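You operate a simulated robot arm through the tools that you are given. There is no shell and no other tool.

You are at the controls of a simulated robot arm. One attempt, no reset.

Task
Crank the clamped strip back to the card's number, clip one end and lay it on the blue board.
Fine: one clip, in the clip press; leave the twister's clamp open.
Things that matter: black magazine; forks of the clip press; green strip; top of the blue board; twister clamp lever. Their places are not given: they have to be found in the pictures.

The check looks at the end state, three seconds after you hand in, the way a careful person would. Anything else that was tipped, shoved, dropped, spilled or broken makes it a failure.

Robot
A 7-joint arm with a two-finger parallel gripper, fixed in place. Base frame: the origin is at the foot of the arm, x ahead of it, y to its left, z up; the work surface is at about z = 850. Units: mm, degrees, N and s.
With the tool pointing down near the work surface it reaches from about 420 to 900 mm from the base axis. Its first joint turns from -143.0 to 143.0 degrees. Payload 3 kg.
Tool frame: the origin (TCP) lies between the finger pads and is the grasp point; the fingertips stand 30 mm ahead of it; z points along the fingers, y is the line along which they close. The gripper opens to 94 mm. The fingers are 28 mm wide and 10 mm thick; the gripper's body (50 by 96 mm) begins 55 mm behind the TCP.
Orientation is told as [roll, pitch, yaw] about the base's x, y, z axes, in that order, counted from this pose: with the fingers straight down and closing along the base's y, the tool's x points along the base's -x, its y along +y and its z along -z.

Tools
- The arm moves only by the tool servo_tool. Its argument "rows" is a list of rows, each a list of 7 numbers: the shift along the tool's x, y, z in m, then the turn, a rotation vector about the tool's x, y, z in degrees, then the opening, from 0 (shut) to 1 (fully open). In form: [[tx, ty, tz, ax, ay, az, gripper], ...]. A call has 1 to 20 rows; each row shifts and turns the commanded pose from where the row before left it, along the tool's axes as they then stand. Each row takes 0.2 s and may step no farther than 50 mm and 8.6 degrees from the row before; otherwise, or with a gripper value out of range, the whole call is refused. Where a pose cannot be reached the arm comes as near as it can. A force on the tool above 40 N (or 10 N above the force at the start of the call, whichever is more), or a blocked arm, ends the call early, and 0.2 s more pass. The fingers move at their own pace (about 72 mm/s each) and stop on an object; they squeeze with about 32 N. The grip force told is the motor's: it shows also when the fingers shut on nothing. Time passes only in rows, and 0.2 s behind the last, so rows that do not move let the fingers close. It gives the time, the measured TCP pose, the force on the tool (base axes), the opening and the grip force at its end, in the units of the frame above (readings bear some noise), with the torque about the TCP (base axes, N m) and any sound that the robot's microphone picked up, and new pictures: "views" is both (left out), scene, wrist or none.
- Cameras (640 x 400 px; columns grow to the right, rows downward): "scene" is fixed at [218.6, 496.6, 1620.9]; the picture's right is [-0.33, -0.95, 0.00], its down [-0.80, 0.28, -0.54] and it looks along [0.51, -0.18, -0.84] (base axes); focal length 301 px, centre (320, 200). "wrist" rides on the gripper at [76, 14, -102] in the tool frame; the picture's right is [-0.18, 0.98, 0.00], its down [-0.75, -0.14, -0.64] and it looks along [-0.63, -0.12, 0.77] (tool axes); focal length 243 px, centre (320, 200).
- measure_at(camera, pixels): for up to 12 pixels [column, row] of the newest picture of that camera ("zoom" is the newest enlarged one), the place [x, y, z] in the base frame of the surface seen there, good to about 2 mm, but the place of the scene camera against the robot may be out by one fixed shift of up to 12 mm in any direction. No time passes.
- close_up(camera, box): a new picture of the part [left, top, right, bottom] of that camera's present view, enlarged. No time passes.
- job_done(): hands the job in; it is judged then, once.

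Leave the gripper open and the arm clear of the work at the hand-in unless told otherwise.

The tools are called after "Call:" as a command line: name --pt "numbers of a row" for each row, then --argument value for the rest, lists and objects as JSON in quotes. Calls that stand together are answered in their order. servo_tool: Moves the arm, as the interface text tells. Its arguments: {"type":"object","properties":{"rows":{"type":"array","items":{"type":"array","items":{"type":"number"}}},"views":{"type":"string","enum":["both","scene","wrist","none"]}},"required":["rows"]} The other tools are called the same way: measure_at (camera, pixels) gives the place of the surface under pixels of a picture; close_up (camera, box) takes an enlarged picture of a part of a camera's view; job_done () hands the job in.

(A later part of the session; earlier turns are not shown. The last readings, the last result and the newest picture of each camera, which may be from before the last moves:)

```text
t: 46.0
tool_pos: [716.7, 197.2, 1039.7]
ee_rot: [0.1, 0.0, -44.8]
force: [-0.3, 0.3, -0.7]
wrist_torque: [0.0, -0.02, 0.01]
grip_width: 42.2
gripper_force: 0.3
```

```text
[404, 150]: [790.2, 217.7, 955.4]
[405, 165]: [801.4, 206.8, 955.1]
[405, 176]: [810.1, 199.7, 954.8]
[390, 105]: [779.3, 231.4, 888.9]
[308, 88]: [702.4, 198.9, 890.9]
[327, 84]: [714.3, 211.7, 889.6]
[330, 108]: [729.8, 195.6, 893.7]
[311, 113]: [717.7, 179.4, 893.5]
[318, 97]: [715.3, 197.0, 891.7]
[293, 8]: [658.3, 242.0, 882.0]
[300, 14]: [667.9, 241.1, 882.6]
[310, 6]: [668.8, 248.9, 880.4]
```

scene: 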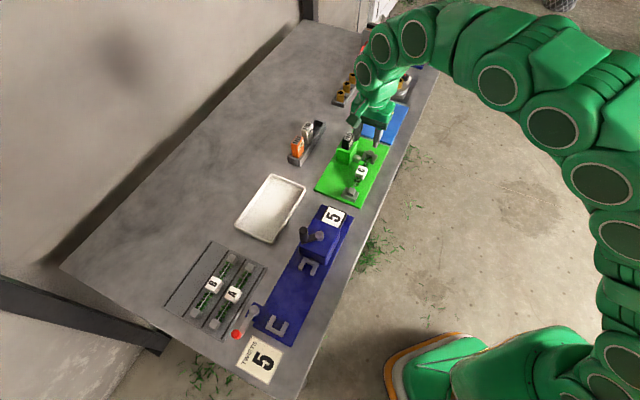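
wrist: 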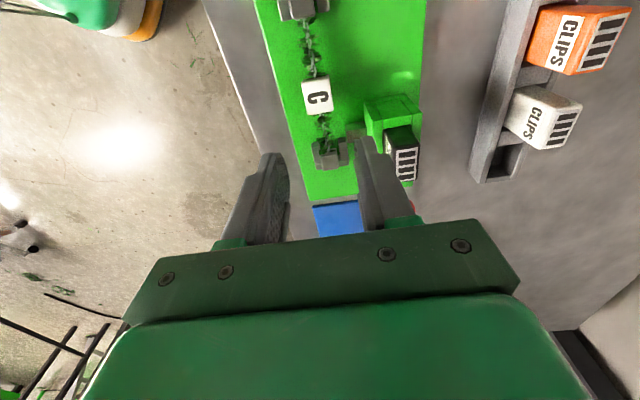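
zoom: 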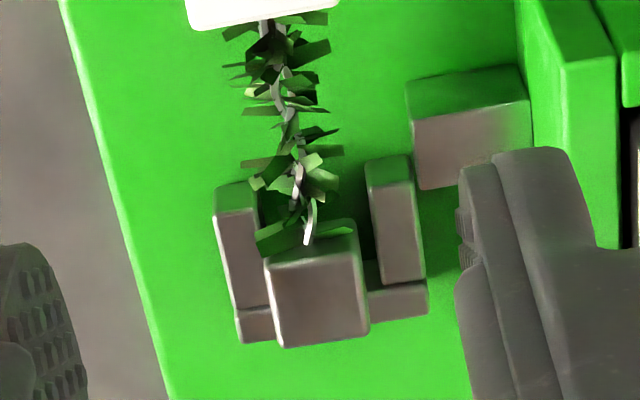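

The far block's top is at z≈895 – it's sitting on the far fork's back plate, so the strip is a few mm too far along +u. The magazine hasn't moved. I shift the camera 60 mm along −u to see the near end and measure the gaps at both ends.

Call:
servo_tool --pt "0.03 0 0 0 0 0 0.45" --pt "0.03 0 0 0 0 0 0.45" --pt "0 0 0 0 0 0 0.45" --views "wrist"

Call:
close_up --camera "wrist" --box '[260, 10, 360, 90]'

Call:
close_up --camera "wrist" --box '[290, 140, 370, 210]'

```text
t: 46.8
tool_pos: [672.1, 239.2, 1038.4]
ee_rot: [0.3, -0.1, -44.9]
force: [0.0, -0.9, -0.5]
wrist_torque: [-0.03, -0.04, 0.01]
grip_width: 42.5
gripper_force: 0.2
```

wrist: 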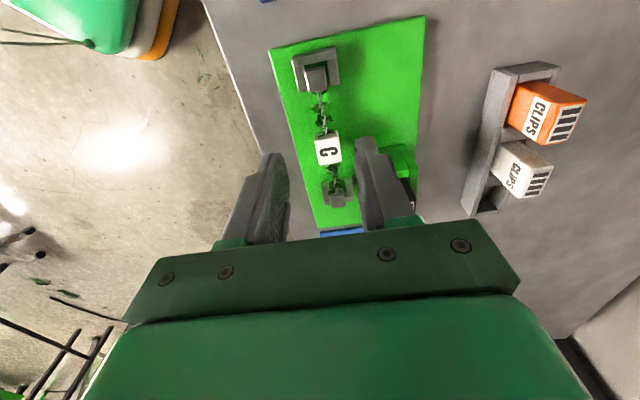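

```text
5.00 times, centred on (310, 50) of wrist
```

zoom: 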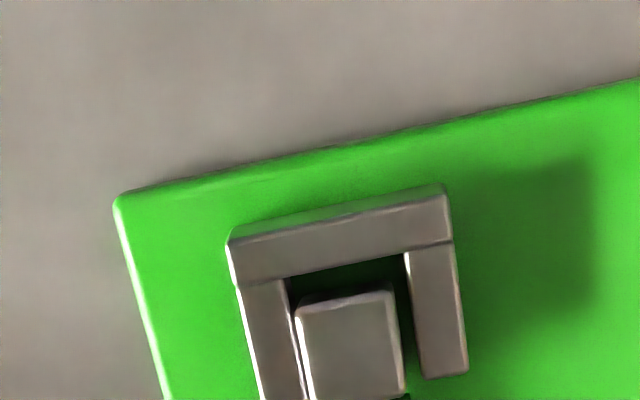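

```text
5.71 times, centred on (330, 175) of wrist
```

zoom: 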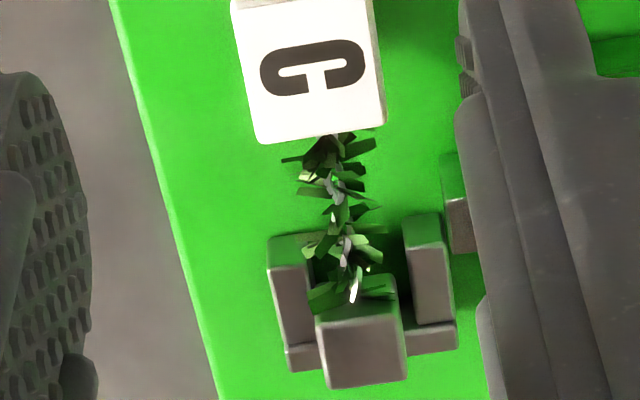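

There's a visible gap between the near fork's back plate and near block, so the strip needs to go back toward −u. I measure this gap.

Call:
close_up --camera "wrist" --box '[280, 35, 360, 105]'

Call:
measure_at --camera "zoom" --pixels '[[260, 165], [260, 185], [230, 192], [300, 175], [260, 215], [260, 250], [160, 190], [350, 160], [260, 145], [210, 150], [310, 130], [230, 260]]'

```text
5.71 times, centred on (320, 70) of wrist
```

zoom: 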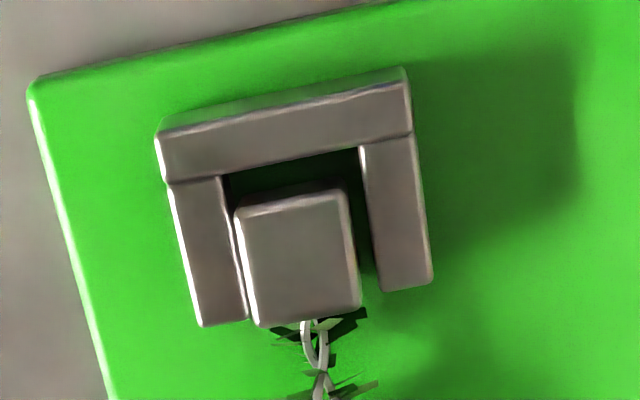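

```text
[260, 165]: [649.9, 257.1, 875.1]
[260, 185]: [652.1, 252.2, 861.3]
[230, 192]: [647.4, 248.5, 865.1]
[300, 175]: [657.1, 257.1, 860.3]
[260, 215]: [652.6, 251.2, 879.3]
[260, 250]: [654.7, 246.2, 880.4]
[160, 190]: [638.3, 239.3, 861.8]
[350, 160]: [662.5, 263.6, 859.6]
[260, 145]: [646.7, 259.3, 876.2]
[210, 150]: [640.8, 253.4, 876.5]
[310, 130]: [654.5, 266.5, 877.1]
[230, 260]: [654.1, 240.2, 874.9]
```

Near-end gap ≈4.5 mm, so the strip must move about 2.6 mm toward −u to be centred. I check lateral position of the near block too.

Call:
measure_at --camera "zoom" --pixels '[[300, 258], [250, 265], [350, 245], [300, 215], [300, 300], [205, 260], [190, 220], [225, 300], [395, 220], [410, 260], [385, 170], [400, 240]]'

Call:
close_up --camera "wrist" --box '[290, 150, 370, 220]'

Call:
measure_at --camera "zoom" --pixels '[[362, 290], [325, 295], [398, 282], [362, 265], [362, 320], [295, 230], [300, 260], [432, 215], [438, 240], [305, 300], [440, 278], [300, 60]]'

```text
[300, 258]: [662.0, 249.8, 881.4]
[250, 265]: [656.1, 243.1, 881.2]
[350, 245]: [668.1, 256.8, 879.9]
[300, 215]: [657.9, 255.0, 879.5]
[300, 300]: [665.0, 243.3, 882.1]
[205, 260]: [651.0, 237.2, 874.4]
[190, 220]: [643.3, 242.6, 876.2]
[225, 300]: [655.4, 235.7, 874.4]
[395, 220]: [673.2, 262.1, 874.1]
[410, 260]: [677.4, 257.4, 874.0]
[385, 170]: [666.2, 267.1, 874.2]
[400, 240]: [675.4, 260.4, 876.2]
```

```text
5.71 times, centred on (330, 185) of wrist
```

zoom: 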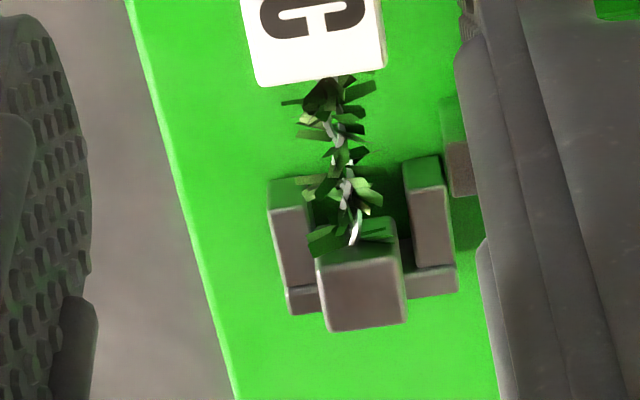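

```text
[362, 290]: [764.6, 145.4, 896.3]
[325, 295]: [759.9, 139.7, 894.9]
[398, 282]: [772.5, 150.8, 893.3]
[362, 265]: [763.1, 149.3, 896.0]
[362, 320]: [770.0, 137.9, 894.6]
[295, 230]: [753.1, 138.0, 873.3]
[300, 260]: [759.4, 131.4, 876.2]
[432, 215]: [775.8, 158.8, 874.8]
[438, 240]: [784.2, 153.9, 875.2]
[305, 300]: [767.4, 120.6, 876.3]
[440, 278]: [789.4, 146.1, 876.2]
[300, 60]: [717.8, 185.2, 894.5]
```

The strip rests with its far block on the far plate by about 1–2 mm and tilts 5.6°. Plan: tilt the tool −5.6° about its y to match, regrip the label, lift, level, and re-lower about 2.5 mm further toward −u. First I return above the label and descend to z≈945.

Call:
servo_tool --pt "-0.02985 -0.0007 0 0 0 0 0.45" --pt "-0.02985 -0.0006 0 0 0 0 0.45" --pt "0 0 0.045 0 0 0 0.45" --pt "0 0 0.045 0 0 0 0.45" --pt "0 0 0 0 0 0 0.45" --views "wrist"

Call:
servo_tool --pt "0 0 0 0 0 0 0.45" --views "none"

Call:
servo_tool --pt "0 0 0 0 0 0 0.45" --views "none"

Call:
close_up --camera "wrist" --box '[240, 50, 400, 200]'

```text
t: 48.0
tool_pos: [713.3, 195.0, 946.3]
ee_rot: [0.1, -0.1, -44.9]
force: [-0.1, 0.5, -0.8]
wrist_torque: [-0.03, 0.0, 0.02]
grip_width: 42.0
gripper_force: 0.0
```

wrist: 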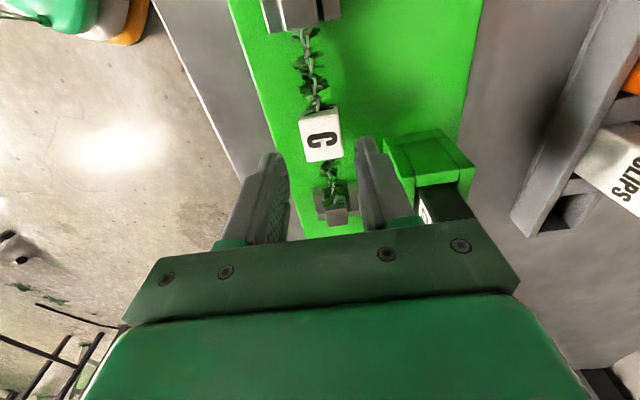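

```text
t: 48.4
tool_pos: [713.1, 195.7, 946.7]
ee_rot: [0.1, -0.1, -44.8]
force: [0.6, 0.5, 0.0]
wrist_torque: [0.01, -0.01, -0.02]
grip_width: 42.2
gripper_force: 0.0
```

```text
t: 48.8
tool_pos: [712.4, 195.5, 947.4]
ee_rot: [0.1, -0.1, -44.9]
force: [0.1, -0.4, -1.0]
wrist_torque: [-0.02, -0.02, -0.03]
grip_width: 42.1
gripper_force: 0.1
```

```text
2.67 times, centred on (320, 125) of wrist
```

zoom: 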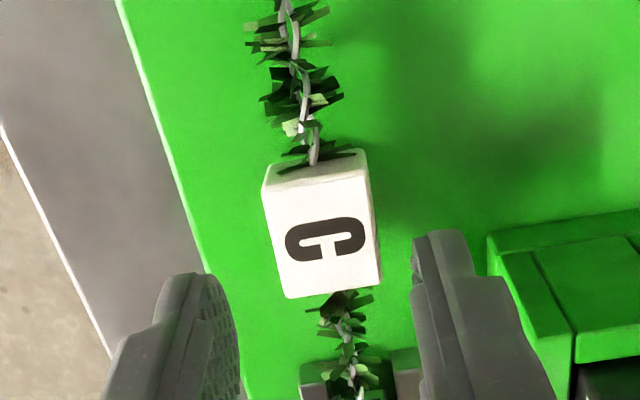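

I measure the label in this view to get its offset from the TCP (avg TCP reading 712.9,195.4).

Call:
measure_at --camera "zoom" --pixels '[[275, 200], [358, 180], [372, 272], [293, 288], [322, 235], [300, 235], [345, 235], [322, 210], [322, 270], [325, 380], [300, 130], [440, 250]]'

```text
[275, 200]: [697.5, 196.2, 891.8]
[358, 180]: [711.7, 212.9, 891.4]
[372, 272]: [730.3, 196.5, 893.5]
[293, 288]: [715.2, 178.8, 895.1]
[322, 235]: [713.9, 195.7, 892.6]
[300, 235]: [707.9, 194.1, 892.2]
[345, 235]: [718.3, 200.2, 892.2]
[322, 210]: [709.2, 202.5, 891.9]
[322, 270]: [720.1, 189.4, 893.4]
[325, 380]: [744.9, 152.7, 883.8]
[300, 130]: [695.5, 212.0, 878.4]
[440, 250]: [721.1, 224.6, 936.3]
```

Label relative to TCP: +0.2 mm along, +1.0 mm across. I shift +1 mm in y, tilt the tool −5.6° about y, and descend vertically ~45 mm around the tilted label, then close.

Call:
servo_tool --pt "0 0.001 0 0 0 0 0.45" --pt "0 0 0 0 -5.6 0 0.45" --pt "0.0015 0 0.015 0 0 0 0.45" --pt "0.0015 0 0.015 0 0 0 0.45" --pt "0.0014 0 0.0146 0 0 0 0.45" --pt "0 0 0 0 0 0 0.45" --views "wrist"

```text
t: 50.2
tool_pos: [715.7, 198.6, 903.3]
ee_rot: [0.2, -5.7, -44.9]
force: [-0.1, 0.1, -0.6]
wrist_torque: [0.01, 0.01, 0.0]
grip_width: 42.1
gripper_force: 0.1
```

wrist: 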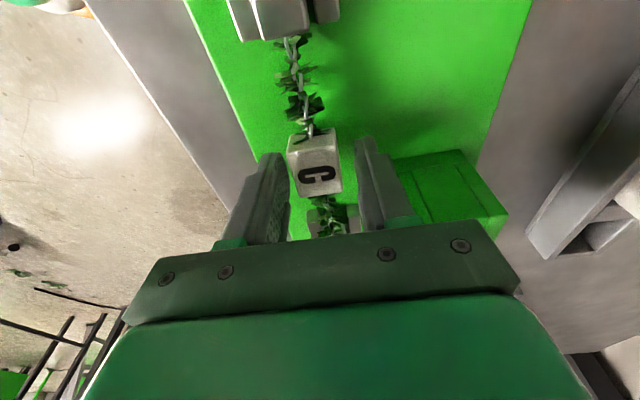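

I take a couple more still readings here before closing, since the label looks ~2 mm left of the finger centre.

Call:
servo_tool --pt "0 0 0 0 0 0 0.45" --views "none"

Call:
servo_tool --pt "0 0 0 0 0 0 0.45" --views "none"

Call:
close_up --camera "wrist" --box '[220, 110, 420, 240]'

Call:
measure_at --camera "wrist" --pixels '[[294, 153], [334, 145], [337, 185], [306, 190], [317, 165], [280, 20], [250, 20], [300, 15], [325, 10], [268, 15], [290, 30], [262, 5]]'

```text
t: 50.6
tool_pos: [715.5, 198.4, 902.7]
ee_rot: [0.1, -5.7, -44.9]
force: [0.1, 0.0, -0.4]
wrist_torque: [0.0, 0.04, 0.0]
grip_width: 42.3
gripper_force: 0.0
```

```text
t: 51.0
tool_pos: [715.0, 197.5, 902.9]
ee_rot: [0.2, -5.7, -45.0]
force: [0.0, 0.1, -0.7]
wrist_torque: [0.02, -0.02, 0.05]
grip_width: 41.8
gripper_force: 0.0
```

```text
3.08 times, centred on (320, 175) of wrist
```

zoom: 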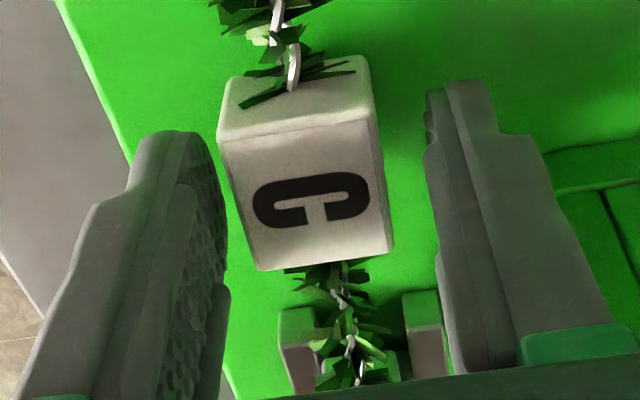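

```text
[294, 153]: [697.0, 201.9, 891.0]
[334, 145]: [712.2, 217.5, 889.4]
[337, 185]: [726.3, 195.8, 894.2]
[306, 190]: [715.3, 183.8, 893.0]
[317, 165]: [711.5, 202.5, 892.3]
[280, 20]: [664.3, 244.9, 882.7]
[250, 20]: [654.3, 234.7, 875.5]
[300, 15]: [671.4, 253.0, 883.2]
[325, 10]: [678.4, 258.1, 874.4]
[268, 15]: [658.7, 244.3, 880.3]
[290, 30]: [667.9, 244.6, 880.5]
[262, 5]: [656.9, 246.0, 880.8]
```

The label is within ~1 mm of the finger centre. I close on it.

Call:
servo_tool --pt "0 0 0 0 0 0 0" --pt "0 0 0 0 0 0 0" --pt "0 0 0 0 0 0 0" --views "none"

```text
t: 51.8
tool_pos: [715.7, 197.1, 903.5]
ee_rot: [0.2, -5.6, -44.9]
force: [-0.4, 0.0, 1.0]
wrist_torque: [0.01, -0.05, 0.0]
grip_width: 27.2
gripper_force: 32.7
```

Gripped. I lift 25 mm vertically and then level the tool (+5.6° about y), and look.

Call:
servo_tool --pt "-0.0012 0 -0.0125 0 0 0 0" --pt "-0.0012 0 -0.0125 0 0 0 0" --pt "-0.0005 0 -0.005 0 0 0 0" --pt "0 0 0 0 5.6 0 0" --pt "0 0 0 0 0 0 0" --views "wrist"

Call:
close_up --camera "wrist" --box '[230, 0, 350, 75]'

Call:
servo_tool --pt "0 0 0 0 0 0 0" --views "none"

Call:
servo_tool --pt "0 0 0 0 0 0 0" --views "none"

```text
t: 53.0
tool_pos: [715.8, 197.8, 933.6]
ee_rot: [0.1, -0.1, -44.9]
force: [-0.9, 0.4, -0.3]
wrist_torque: [0.0, -0.02, 0.04]
grip_width: 27.2
gripper_force: 32.1
```

wrist: 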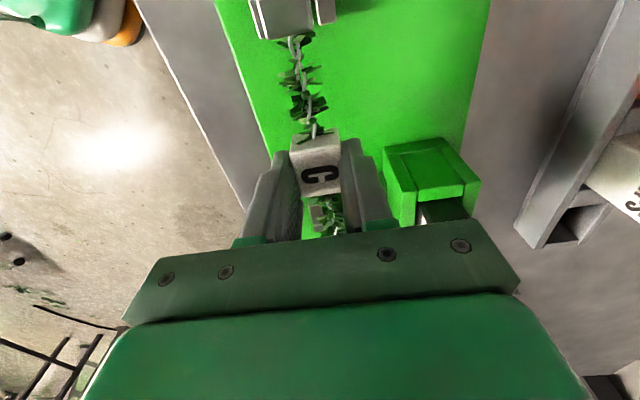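

```text
5.33 times, centred on (290, 38) of wrist
```

zoom: 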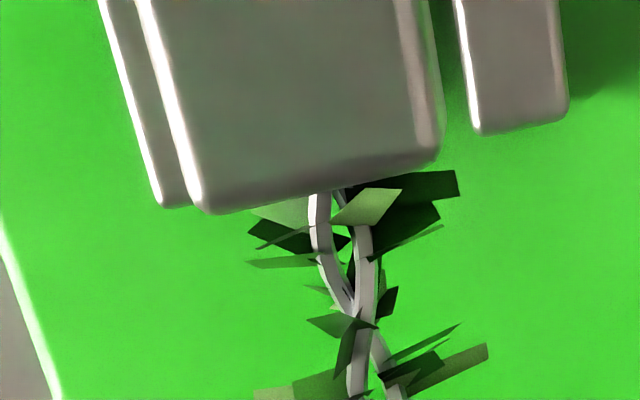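

```text
t: 53.4
tool_pos: [715.3, 198.4, 932.9]
ee_rot: [0.2, -0.1, -45.0]
force: [0.0, 0.4, 0.2]
wrist_torque: [0.02, 0.03, 0.02]
grip_width: 27.2
gripper_force: 31.8
```

```text
t: 53.8
tool_pos: [714.4, 197.3, 932.6]
ee_rot: [0.1, -0.1, -44.9]
force: [0.5, 0.3, -0.8]
wrist_torque: [-0.02, 0.02, -0.01]
grip_width: 26.9
gripper_force: 32.0
```

Strip is now ~3.5 mm further toward −u than on the first try, and level. I measure the near block against the fork's visible arm for lateral centring.

Call:
measure_at --camera "zoom" --pixels '[[190, 130], [405, 100], [300, 110], [180, 60], [405, 50], [510, 60], [480, 60], [555, 60], [515, 100], [145, 120], [300, 160], [300, 40]]'

```text
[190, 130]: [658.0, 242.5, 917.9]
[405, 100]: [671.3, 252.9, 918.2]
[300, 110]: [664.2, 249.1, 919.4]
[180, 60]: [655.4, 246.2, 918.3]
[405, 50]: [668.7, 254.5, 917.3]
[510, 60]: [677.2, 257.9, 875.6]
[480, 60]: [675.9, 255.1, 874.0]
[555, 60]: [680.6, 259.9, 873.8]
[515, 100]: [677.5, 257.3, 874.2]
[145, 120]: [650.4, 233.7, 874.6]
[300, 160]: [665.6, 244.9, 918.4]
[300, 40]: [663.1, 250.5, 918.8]
```

Lateral centring is right (block 645.1 vs slot 644.8). I lower again: 37 mm, slowing near the end.

Call:
servo_tool --pt "0 0 0.012 0 0 0 0" --pt "0 0 0.012 0 0 0 0" --pt "0 0 0.006 0 0 0 0" --pt "0 0 0.003 0 0 0 0" --pt "0 0 0.002 0 0 0 0" --pt "0 0 0.001 0 0 0 0" --pt "0 0 0.001 0 0 0 0" --views "wrist"

Call:
measure_at --camera "wrist" --pixels '[[283, 10], [288, 25], [295, 12], [255, 15], [252, 30], [322, 10], [276, 20], [300, 165], [315, 175], [330, 165], [320, 185], [270, 60]]'

```text
t: 55.4
tool_pos: [714.5, 197.5, 895.5]
ee_rot: [0.1, -0.1, -44.9]
force: [-0.3, -0.1, -1.1]
wrist_torque: [0.05, -0.02, -0.02]
grip_width: 27.1
gripper_force: 32.4
```

wrist: 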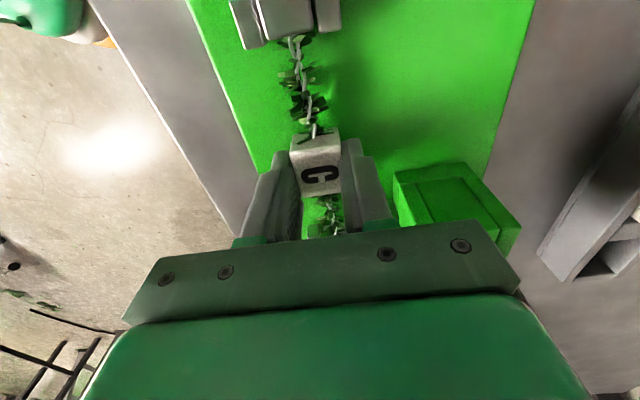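

```text
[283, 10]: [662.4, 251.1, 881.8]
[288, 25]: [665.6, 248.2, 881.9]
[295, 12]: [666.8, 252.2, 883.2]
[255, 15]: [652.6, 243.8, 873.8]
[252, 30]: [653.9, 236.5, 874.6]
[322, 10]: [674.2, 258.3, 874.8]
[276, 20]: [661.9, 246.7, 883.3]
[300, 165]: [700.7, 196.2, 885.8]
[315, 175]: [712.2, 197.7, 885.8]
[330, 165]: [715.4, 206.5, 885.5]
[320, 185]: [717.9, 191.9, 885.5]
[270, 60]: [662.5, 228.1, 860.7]
```

No contact this time: label top is at 885.6 (seat 884.5), so the far end has dropped into its fork. I lower 1 mm more and release.

Call:
servo_tool --pt "0 0 0.0006 0 0 0 0" --pt "0 0 0.0006 0 0 0 0" --pt "0 0 0 0 0 0 0.42" --pt "0 0 0 0 0 0 0.42" --pt "0 0 0 0 0 0 0.42" --views "wrist"

Call:
measure_at --camera "wrist" --pixels '[[283, 10], [288, 25], [295, 12], [255, 15], [252, 30], [322, 10], [276, 20], [300, 165], [315, 175], [330, 165], [320, 185], [270, 60]]'

```text
t: 56.6
tool_pos: [716.8, 198.4, 895.1]
ee_rot: [0.1, -0.2, -44.9]
force: [-0.4, 0.2, -0.6]
wrist_torque: [0.02, 0.01, -0.02]
grip_width: 39.5
gripper_force: 0.0
```

wrist: 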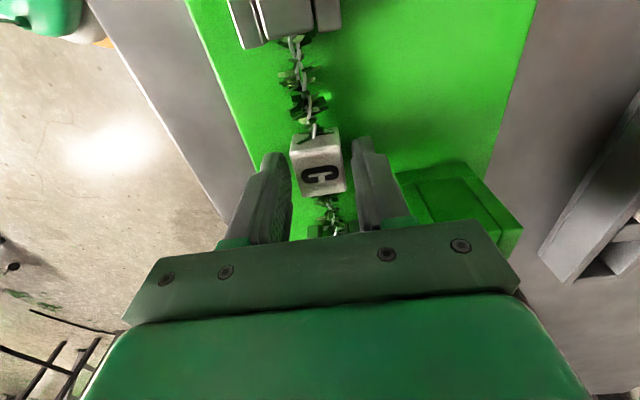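

```text
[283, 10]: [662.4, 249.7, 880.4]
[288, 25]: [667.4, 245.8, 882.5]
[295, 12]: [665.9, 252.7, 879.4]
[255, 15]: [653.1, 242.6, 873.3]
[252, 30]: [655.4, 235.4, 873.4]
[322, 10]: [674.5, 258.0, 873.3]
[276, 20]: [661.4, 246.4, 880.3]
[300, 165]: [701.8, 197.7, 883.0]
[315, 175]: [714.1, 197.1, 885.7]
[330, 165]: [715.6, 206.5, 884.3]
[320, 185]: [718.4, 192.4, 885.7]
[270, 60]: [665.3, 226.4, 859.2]
```

Seated: block top 880.5, label top ≈884.7, as in the twister. I rise straight up and look at the whole.

Call:
servo_tool --pt "0 0 -0.02 0 0 0 0.42" --pt "0 0 -0.03 0 0 0 0.42" --pt "0 0 -0.045 0 0 0 0.42" --pt "0 0 -0.045 0 0 0 0.42" --pt "0 0 0 0 0 0 0.42"

Call:
close_up --camera "wrist" --box '[270, 90, 390, 200]'

Call:
close_up --camera "scene" --box '[310, 100, 400, 210]'

```text
t: 57.8
tool_pos: [716.6, 198.1, 1034.6]
ee_rot: [0.2, -0.1, -44.9]
force: [0.6, -0.5, -0.2]
wrist_torque: [0.0, 0.0, -0.01]
grip_width: 39.5
gripper_force: 0.0
```

scene: 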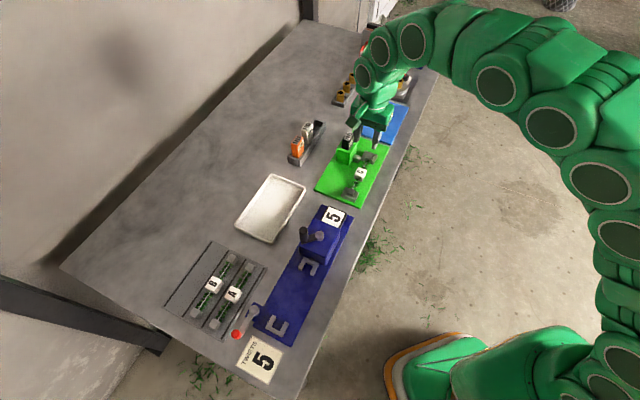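
wrist: 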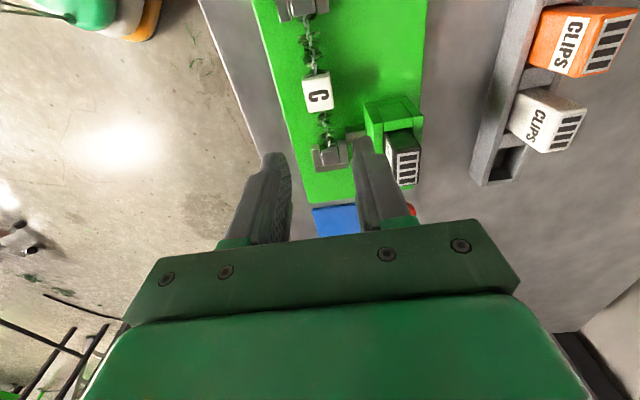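

```text
3.64 times, centred on (330, 145) of wrist
```

zoom: 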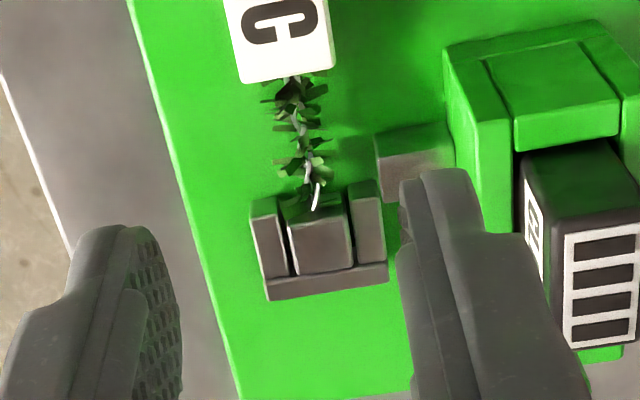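

```text
3.64 times, centred on (355, 155) of scene
```

zoom: 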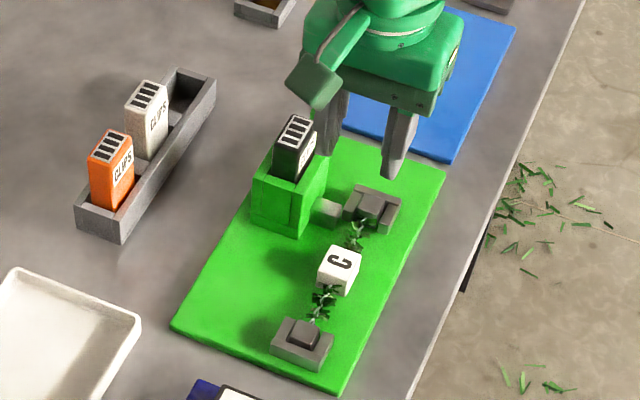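

The strip sits properly in both forks, with the nozzle pointing at its far end. Next: the red button at (852,156). I move above it at z≈1035 while closing the fingers.

Call:
servo_tool --pt "-0.0418 0.022 0 0 0 0 0.42" --pt "-0.0418 0.022 0 0 0 0 0.2" --pt "-0.0418 0.022 0 0 0 0 0" --pt "0 0 0 0 0 0 0" --pt "0 0 0 0 0 0 0"

Call:
close_up --camera "wrist" --box '[240, 60, 400, 200]'

```text
t: 59.0
tool_pos: [850.2, 155.3, 1036.5]
ee_rot: [0.1, -0.1, -45.0]
force: [0.1, 0.5, -0.3]
wrist_torque: [-0.02, -0.02, -0.01]
grip_width: 0.0
gripper_force: 32.3
```

scene: 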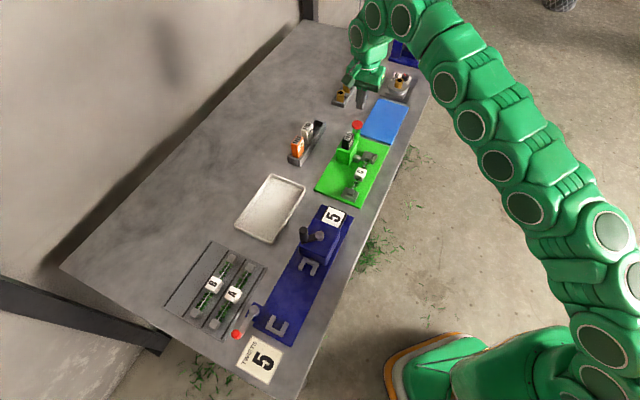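
wrist: 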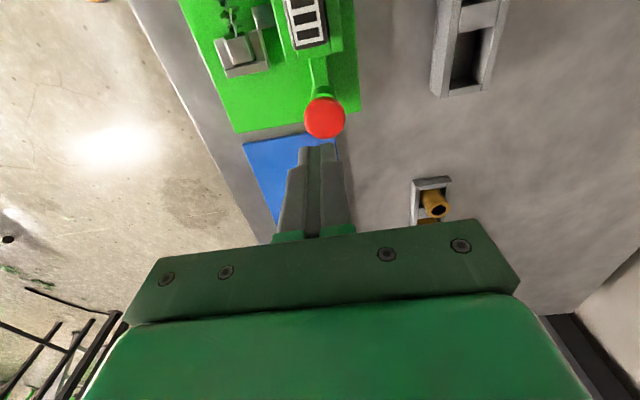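

```text
2.86 times, centred on (320, 130) of wrist
```

zoom: 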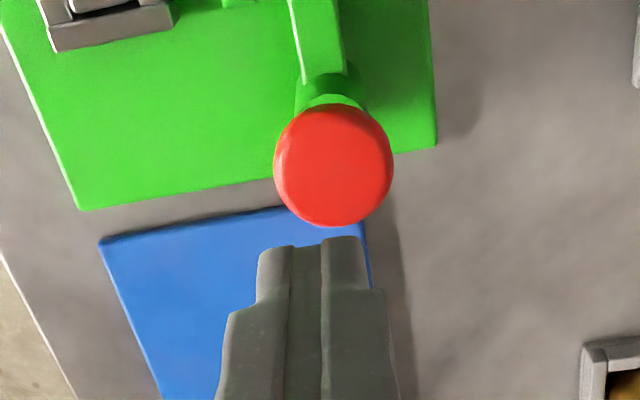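

The button appears at wrist (325,118). I measure it to align the closed fingertips.

Call:
measure_at --camera "zoom" --pixels '[[334, 165], [290, 165], [380, 165], [334, 125], [334, 210], [310, 140], [360, 190], [330, 100], [315, 40]]'

Call:
servo_tool --pt "0 0 0 0 0 0 0" --views "none"

Call:
servo_tool --pt "0 0 0 0 0 0 0" --views "none"

```text
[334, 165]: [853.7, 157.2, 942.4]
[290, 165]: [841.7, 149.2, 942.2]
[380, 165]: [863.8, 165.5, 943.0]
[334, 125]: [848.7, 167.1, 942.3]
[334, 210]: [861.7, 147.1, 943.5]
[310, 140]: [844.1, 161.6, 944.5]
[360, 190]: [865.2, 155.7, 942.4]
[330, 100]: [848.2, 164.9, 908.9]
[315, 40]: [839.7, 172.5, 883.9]
```

```text
t: 59.4
tool_pos: [850.7, 154.4, 1037.8]
ee_rot: [0.0, -0.1, -45.0]
force: [-1.2, -0.2, -0.4]
wrist_torque: [-0.04, -0.03, -0.04]
grip_width: 0.0
gripper_force: 32.0
```

```text
t: 59.8
tool_pos: [850.7, 155.3, 1036.6]
ee_rot: [0.1, -0.1, -44.9]
force: [0.3, 0.6, -0.2]
wrist_torque: [0.01, -0.02, 0.0]
grip_width: 0.1
gripper_force: 32.1
```

Button centre ≈ (854,157.3), top z≈942.8. I shift (+0.8 s, +4 t), descend to tips ~5 mm above it.

Call:
servo_tool --pt "-0.0008 0.0041 0 0 0 0 0" --pt "0 0 0.03 0 0 0 0" --pt "0 0 0.029 0 0 0 0" --pt "0 0 0 0 0 0 0" --views "wrist"

```text
t: 60.8
tool_pos: [853.4, 157.7, 975.5]
ee_rot: [0.2, -0.1, -44.9]
force: [-0.1, 0.0, 0.3]
wrist_torque: [0.0, 0.02, 0.02]
grip_width: 0.0
gripper_force: 32.0
```

wrist: 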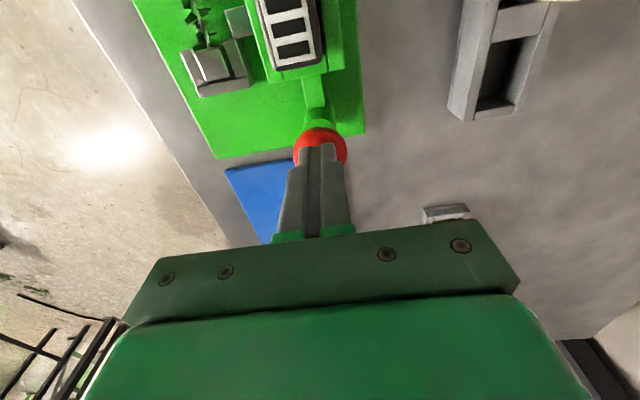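

Fingertips are centred over the button. I press down in small steps of 2 mm, listening for a sound.

Call:
servo_tool --pt "0 0 0.002 0 0 0 0" --pt "0 0 0.002 0 0 0 0" --pt "0 0 0.002 0 0 0 0" --pt "0 0 0.002 0 0 0 0" --views "none"

```text
t: 61.8
tool_pos: [854.3, 158.9, 968.2]
ee_rot: [0.2, 0.0, -44.9]
force: [0.4, -1.2, 1.4]
wrist_torque: [-0.02, 0.01, -0.01]
grip_width: 0.2
gripper_force: 32.5
```

Little force yet at z=968. I keep pressing.

Call:
servo_tool --pt "0 0 0.002 0 0 0 0" --pt "0 0 0.002 0 0 0 0" --pt "0 0 0.002 0 0 0 0" --views "wrist"

```text
t: 62.6
tool_pos: [853.0, 158.9, 961.9]
ee_rot: [0.0, -0.1, -45.0]
force: [-0.7, 0.3, 3.6]
wrist_torque: [0.02, 0.02, -0.05]
grip_width: 0.2
gripper_force: 32.0
```

wrist: 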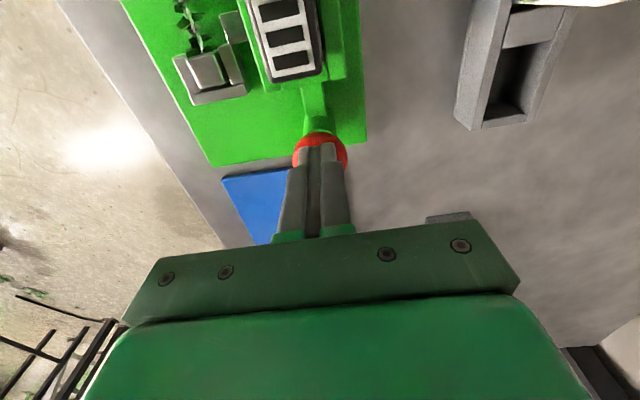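

A light spring (3.6 N) is yielding; I continue pressing.

Call:
servo_tool --pt "0 0 0.002 0 0 0 0" --pt "0 0 0.002 0 0 0 0" --pt "0 0 0.002 0 0 0 0" --views "wrist"

Call:
close_up --camera "wrist" --box '[150, 0, 370, 160]'

```text
t: 63.4
tool_pos: [853.8, 157.6, 956.4]
ee_rot: [0.1, -0.1, -44.9]
force: [-2.2, 1.4, 5.1]
wrist_torque: [0.06, 0.11, -0.02]
grip_width: 0.1
gripper_force: 32.7
```

wrist: 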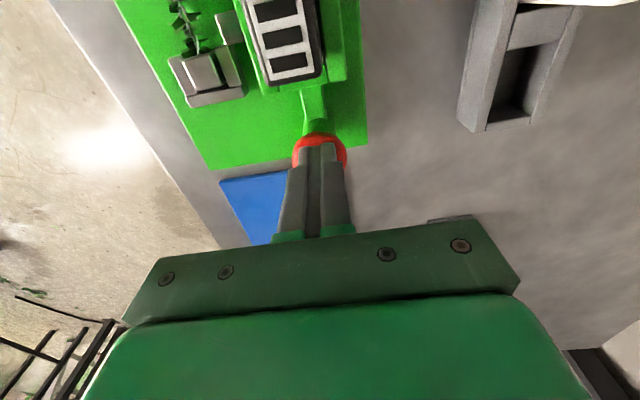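

```text
2.50 times, centred on (260, 80) of wrist
```

zoom: 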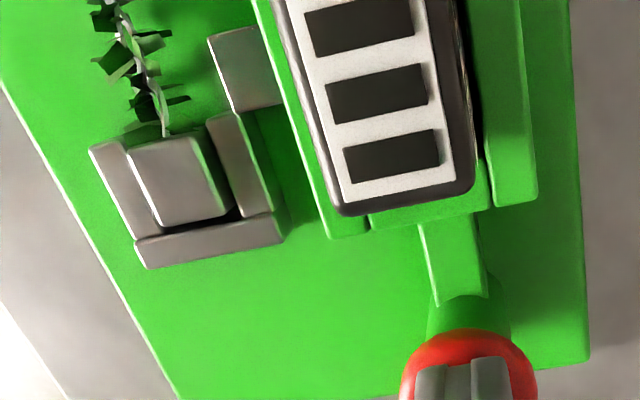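

No click yet; 5 N at 16 mm travel. I continue pressing.

Call:
servo_tool --pt "0 0 0.002 0 0 0 0" --pt "0 0 0.002 0 0 0 0" --views "none"

```text
t: 64.0
tool_pos: [854.6, 159.3, 952.5]
ee_rot: [0.2, -0.2, -44.7]
force: [-0.5, 3.4, 7.1]
wrist_torque: [0.12, 0.07, -0.01]
grip_width: 0.2
gripper_force: 31.9
heard: click
```

A click was heard – the clip fired. I rise straight up off the button and look.

Call:
servo_tool --pt "0 0 -0.01 0 0 0 0" --pt "0 0 -0.02 0 0 0 0" --pt "0 0 -0.03 0 0 0 0" --pt "0 0 -0.03 0 0 0 0" --pt "0 0 0 0 0 0 0"

Call:
close_up --camera "wrist" --box '[160, 0, 380, 150]'

Call:
close_up --camera "scene" --box '[320, 110, 400, 205]'

```text
t: 65.2
tool_pos: [854.3, 157.8, 1041.2]
ee_rot: [0.0, -0.2, -44.9]
force: [0.2, 0.2, -0.1]
wrist_torque: [0.01, -0.02, 0.02]
grip_width: 0.0
gripper_force: 31.6
```

scene: 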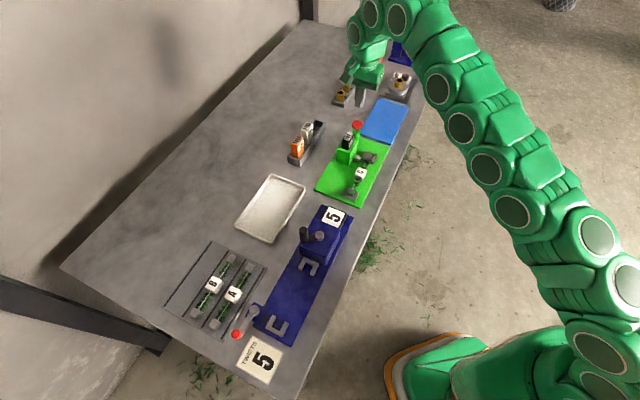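
wrist: 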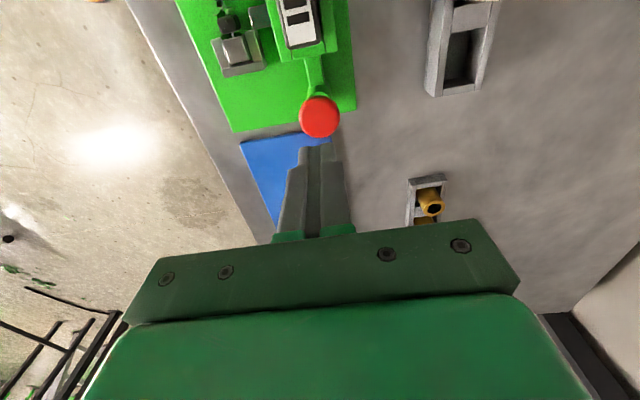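

```text
2.67 times, centred on (270, 75) of wrist
```

zoom: 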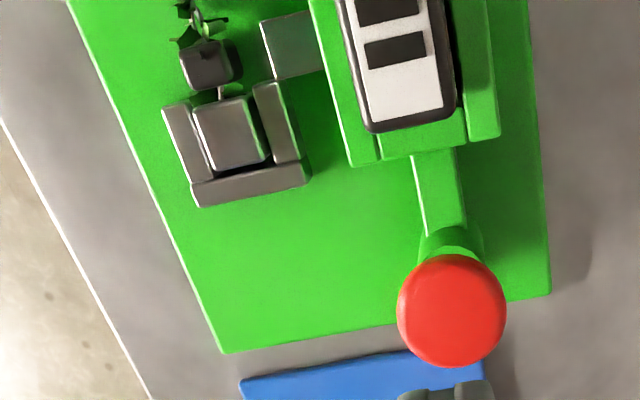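

```text
4.21 times, centred on (360, 158) of scene
```

zoom: 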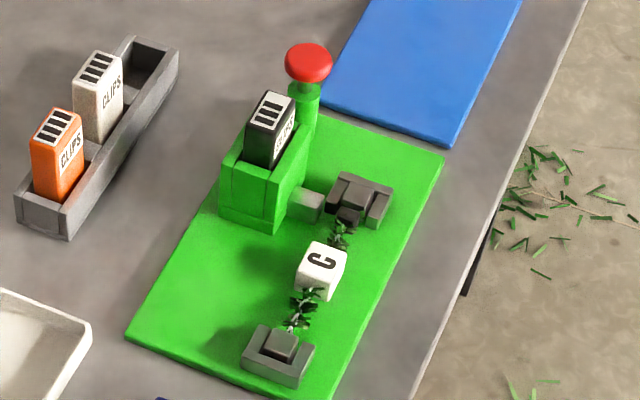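

A black clip is now on the strip at the far end, and the magazine shows three bars left. The button sprang back. Now I return above the label and open the fingers to 45%.

Call:
servo_tool --pt "0.04207 -0.0231 0 0 0 0 0.1" --pt "0.04207 -0.0231 0 0 0 0 0.3" --pt "0.04207 -0.0232 0 0 0 0 0.45" --pt "0 0 0 0 0 0 0.45" --pt "0 0 0.045 0 0 0 0.45" --pt "0 0 0.045 0 0 0 0.45" --pt "0 0 0 0 0 0 0.45" --views "wrist"

Call:
close_up --camera "wrist" --box '[220, 50, 420, 230]'

Call:
servo_tool --pt "0 0 0 0 0 0 0.45" --views "none"

Call:
servo_tool --pt "0 0 0 0 0 0 0.45" --views "none"

```text
t: 66.8
tool_pos: [714.7, 197.1, 952.4]
ee_rot: [0.0, -0.1, -45.0]
force: [0.5, 0.4, -0.2]
wrist_torque: [-0.01, -0.02, 0.01]
grip_width: 42.7
gripper_force: 0.1
```

wrist: 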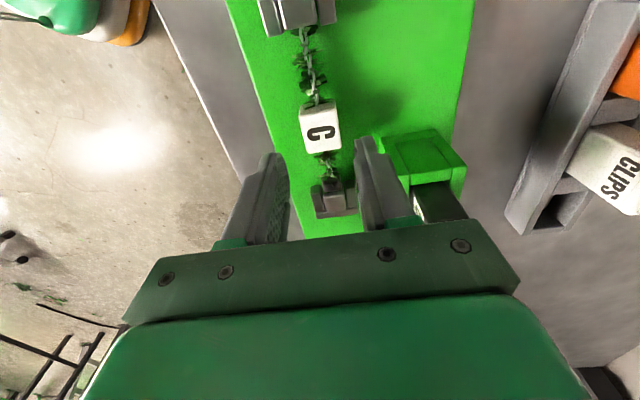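

```text
2.22 times, centred on (320, 140) of wrist
```

zoom: 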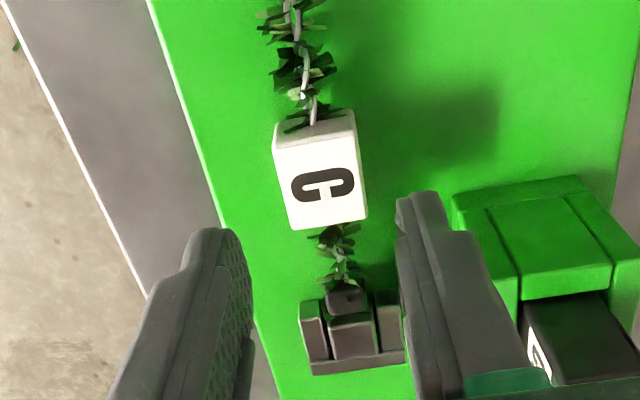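

```text
t: 67.2
tool_pos: [713.3, 198.2, 952.2]
ee_rot: [0.0, -0.1, -44.9]
force: [0.5, 0.4, -0.2]
wrist_torque: [0.02, 0.01, -0.03]
grip_width: 42.3
gripper_force: 0.1
```

```text
t: 67.6
tool_pos: [713.6, 198.7, 951.9]
ee_rot: [0.1, -0.1, -44.8]
force: [1.1, 0.0, 0.1]
wrist_torque: [-0.01, 0.01, 0.02]
grip_width: 42.4
gripper_force: 0.1
```

I measure the label top in this view for its offset from the TCP (avg 713.9,198.0).

Call:
measure_at --camera "zoom" --pixels '[[280, 152], [352, 140], [362, 212], [295, 223], [320, 182], [305, 182], [337, 182], [320, 160], [320, 205], [345, 298], [350, 338], [315, 335]]'

```text
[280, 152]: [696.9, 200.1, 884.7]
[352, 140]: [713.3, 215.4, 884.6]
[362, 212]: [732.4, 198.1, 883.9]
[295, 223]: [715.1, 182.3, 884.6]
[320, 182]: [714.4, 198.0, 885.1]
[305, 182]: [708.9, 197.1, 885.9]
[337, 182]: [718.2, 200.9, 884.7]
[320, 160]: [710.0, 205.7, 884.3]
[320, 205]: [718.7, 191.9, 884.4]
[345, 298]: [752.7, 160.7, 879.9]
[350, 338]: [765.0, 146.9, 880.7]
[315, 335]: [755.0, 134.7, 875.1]
```

Label offset: −0.3 mm along, +1.1 mm across. I shift +1 mm, descend 57 mm to z≈895 and close.

Call:
servo_tool --pt "0 0.001 0 0 0 0 0.45" --pt "0 0 0.025 0 0 0 0.45" --pt "0 0 0.02 0 0 0 0.45" --pt "0 0 0.012 0 0 0 0.45" --pt "0 0 0 0 0 0 0.45" --pt "0 0 0 0 0 0 0" --pt "0 0 0 0 0 0 0" --pt "0 0 0 0 0 0 0" --views "wrist"

```text
t: 69.4
tool_pos: [715.3, 198.4, 895.4]
ee_rot: [0.1, -0.1, -44.8]
force: [-10.6, -11.8, 1.6]
wrist_torque: [-0.26, 0.36, -0.04]
grip_width: 27.0
gripper_force: 32.3
```

wrist: 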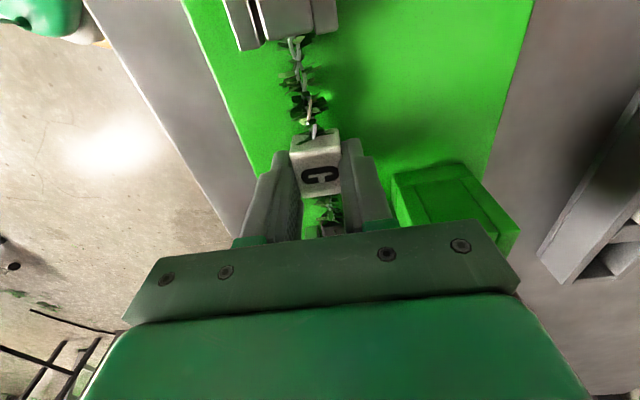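

There's a 16 N lateral force toward −t (strip pressing a fork arm), so I ease 0.8 mm back and then lift slowly straight up.

Call:
servo_tool --pt "0 -0.0008 0 0 0 0 0" --pt "0 0 0 0 0 0 0" --views "none"

```text
t: 70.0
tool_pos: [716.1, 198.6, 894.7]
ee_rot: [0.1, -0.2, -44.9]
force: [-7.9, -7.7, -4.1]
wrist_torque: [-0.21, 0.22, -0.04]
grip_width: 27.0
gripper_force: 31.7
```

Call:
servo_tool --pt "0 -0.0012 0 0 0 0 0" --pt "0 0 0 0 0 0 0" --views "none"

```text
t: 70.6
tool_pos: [715.3, 198.4, 895.1]
ee_rot: [0.2, -0.1, -44.8]
force: [-0.7, -0.3, -0.7]
wrist_torque: [-0.01, -0.02, -0.02]
grip_width: 26.9
gripper_force: 31.7
```

Force is now near zero. I lift straight up, slowly first.

Call:
servo_tool --pt "0 0 -0.006 0 0 0 0" --pt "0 0 -0.01 0 0 0 0" --pt "0 0 -0.015 0 0 0 0" --pt "0 0 -0.03 0 0 0 0" --pt "0 0 -0.04 0 0 0 0" --pt "0 0 -0.045 0 0 0 0" --pt "0 0 0 0 0 0 0"

Call:
close_up --camera "scene" --box '[310, 80, 430, 210]'

```text
t: 72.2
tool_pos: [714.9, 197.0, 1041.5]
ee_rot: [0.3, -0.1, -44.9]
force: [-0.7, -0.2, -0.3]
wrist_torque: [-0.02, -0.01, -0.01]
grip_width: 27.3
gripper_force: 32.6
```

scene: 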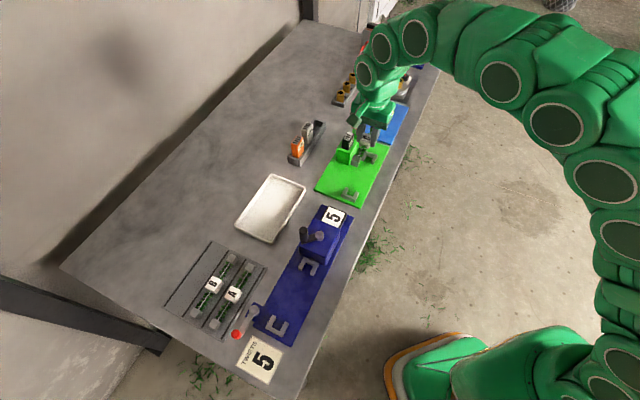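
wrist: 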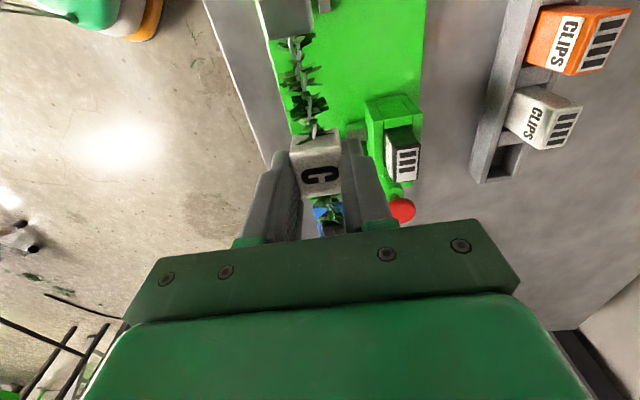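

```text
3.08 times, centred on (370, 145) of scene
```

zoom: 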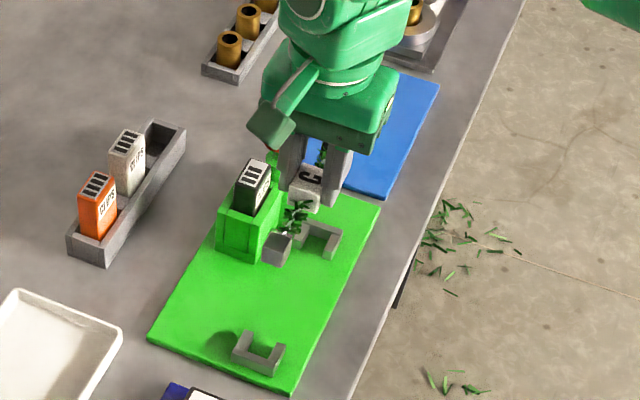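

Strip with clip is up. I carry it at z≈1041 to a spot on the robot side of the blue board (TCP ≈ (790,−52)) to see the whole board.

Call:
servo_tool --pt "-0.0382 -0.0205 0 0 0 0 0" --pt "-0.0382 -0.0205 0 0 0 0 0" --pt "-0.0382 -0.0205 0 0 0 0 0" --pt "-0.0382 -0.0205 0 0 0 0 0" --pt "-0.0382 -0.0205 0 0 0 0 0" --pt "-0.0382 -0.0205 0 0 0 0 0" --pt "0 0 0 0 0 0 0"

Call:
close_up --camera "wrist" --box '[340, 0, 600, 240]'

```text
t: 73.8
tool_pos: [788.8, -53.0, 1040.3]
ee_rot: [0.1, 0.0, -44.9]
force: [0.1, -0.5, -0.5]
wrist_torque: [-0.02, -0.06, 0.03]
grip_width: 27.4
gripper_force: 31.9
```

scene: 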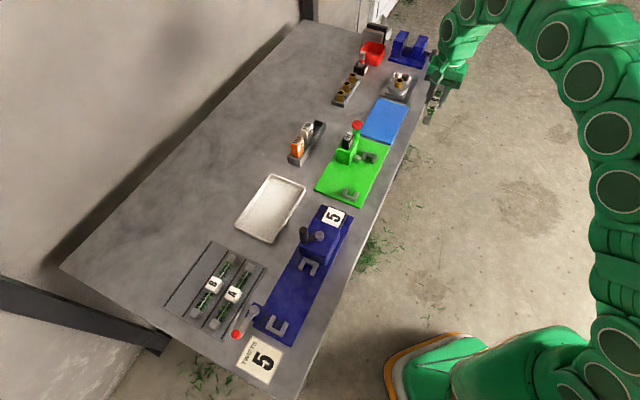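
wrist: 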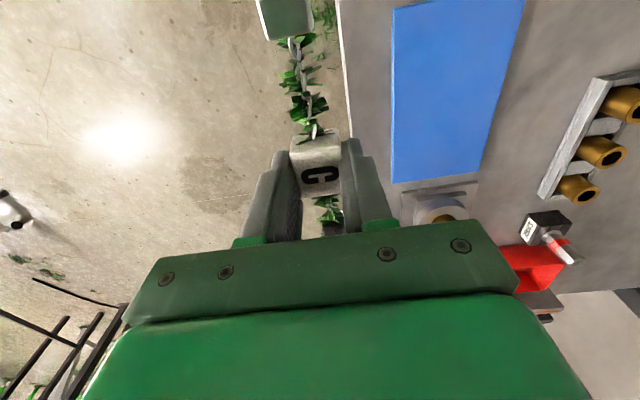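

```text
1.67 times, centred on (470, 120) of wrist
```

zoom: 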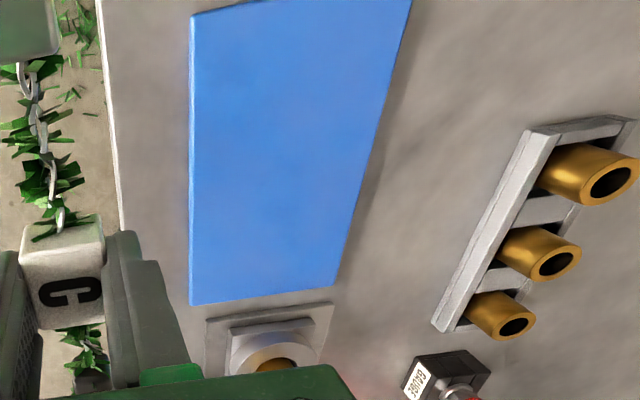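

The board is fully visible. I measure its corners/edges and the neighbouring fixture plate.

Call:
measure_at --camera "wrist" --pixels '[[394, 11], [395, 60], [395, 120], [394, 181], [435, 177], [478, 170], [490, 120], [505, 70], [522, 4], [450, 3], [435, 100], [430, 195]]'

Call:
measure_at --camera "wrist" --pixels '[[440, 212], [445, 205], [405, 195], [470, 186], [435, 190], [410, 100], [460, 100], [440, 50], [440, 150], [365, 100], [355, 150], [400, 185]]'

Call:
servo_tool --pt "0 0 0 0 0 0 0" --views "none"

Call:
servo_tool --pt "0 0 0 0 0 0 0" --views "none"

```text
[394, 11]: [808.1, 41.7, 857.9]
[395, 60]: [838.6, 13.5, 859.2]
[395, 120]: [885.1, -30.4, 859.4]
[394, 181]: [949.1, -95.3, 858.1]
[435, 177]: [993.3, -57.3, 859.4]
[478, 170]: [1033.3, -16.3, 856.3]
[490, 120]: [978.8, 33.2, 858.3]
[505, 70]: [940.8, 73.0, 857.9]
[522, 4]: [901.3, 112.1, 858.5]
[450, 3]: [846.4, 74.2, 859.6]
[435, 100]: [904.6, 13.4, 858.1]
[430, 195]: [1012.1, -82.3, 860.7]
```

```text
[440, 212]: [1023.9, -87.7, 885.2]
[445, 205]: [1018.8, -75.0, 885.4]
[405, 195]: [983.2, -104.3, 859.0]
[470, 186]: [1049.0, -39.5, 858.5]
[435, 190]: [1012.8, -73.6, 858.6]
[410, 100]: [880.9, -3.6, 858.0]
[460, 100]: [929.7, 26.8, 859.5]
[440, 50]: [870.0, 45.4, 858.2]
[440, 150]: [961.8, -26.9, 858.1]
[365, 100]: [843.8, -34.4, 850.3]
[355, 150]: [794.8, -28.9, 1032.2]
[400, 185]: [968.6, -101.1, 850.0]
```

```text
t: 74.2
tool_pos: [789.2, -51.6, 1039.4]
ee_rot: [0.0, 0.0, -44.8]
force: [-0.3, -0.6, -1.0]
wrist_torque: [0.01, 0.01, -0.01]
grip_width: 27.4
gripper_force: 31.8
```

```text
t: 74.6
tool_pos: [789.2, -52.8, 1040.1]
ee_rot: [0.1, -0.1, -45.0]
force: [-0.5, 0.3, 0.3]
wrist_torque: [0.01, 0.01, -0.03]
grip_width: 26.9
gripper_force: 31.8
```

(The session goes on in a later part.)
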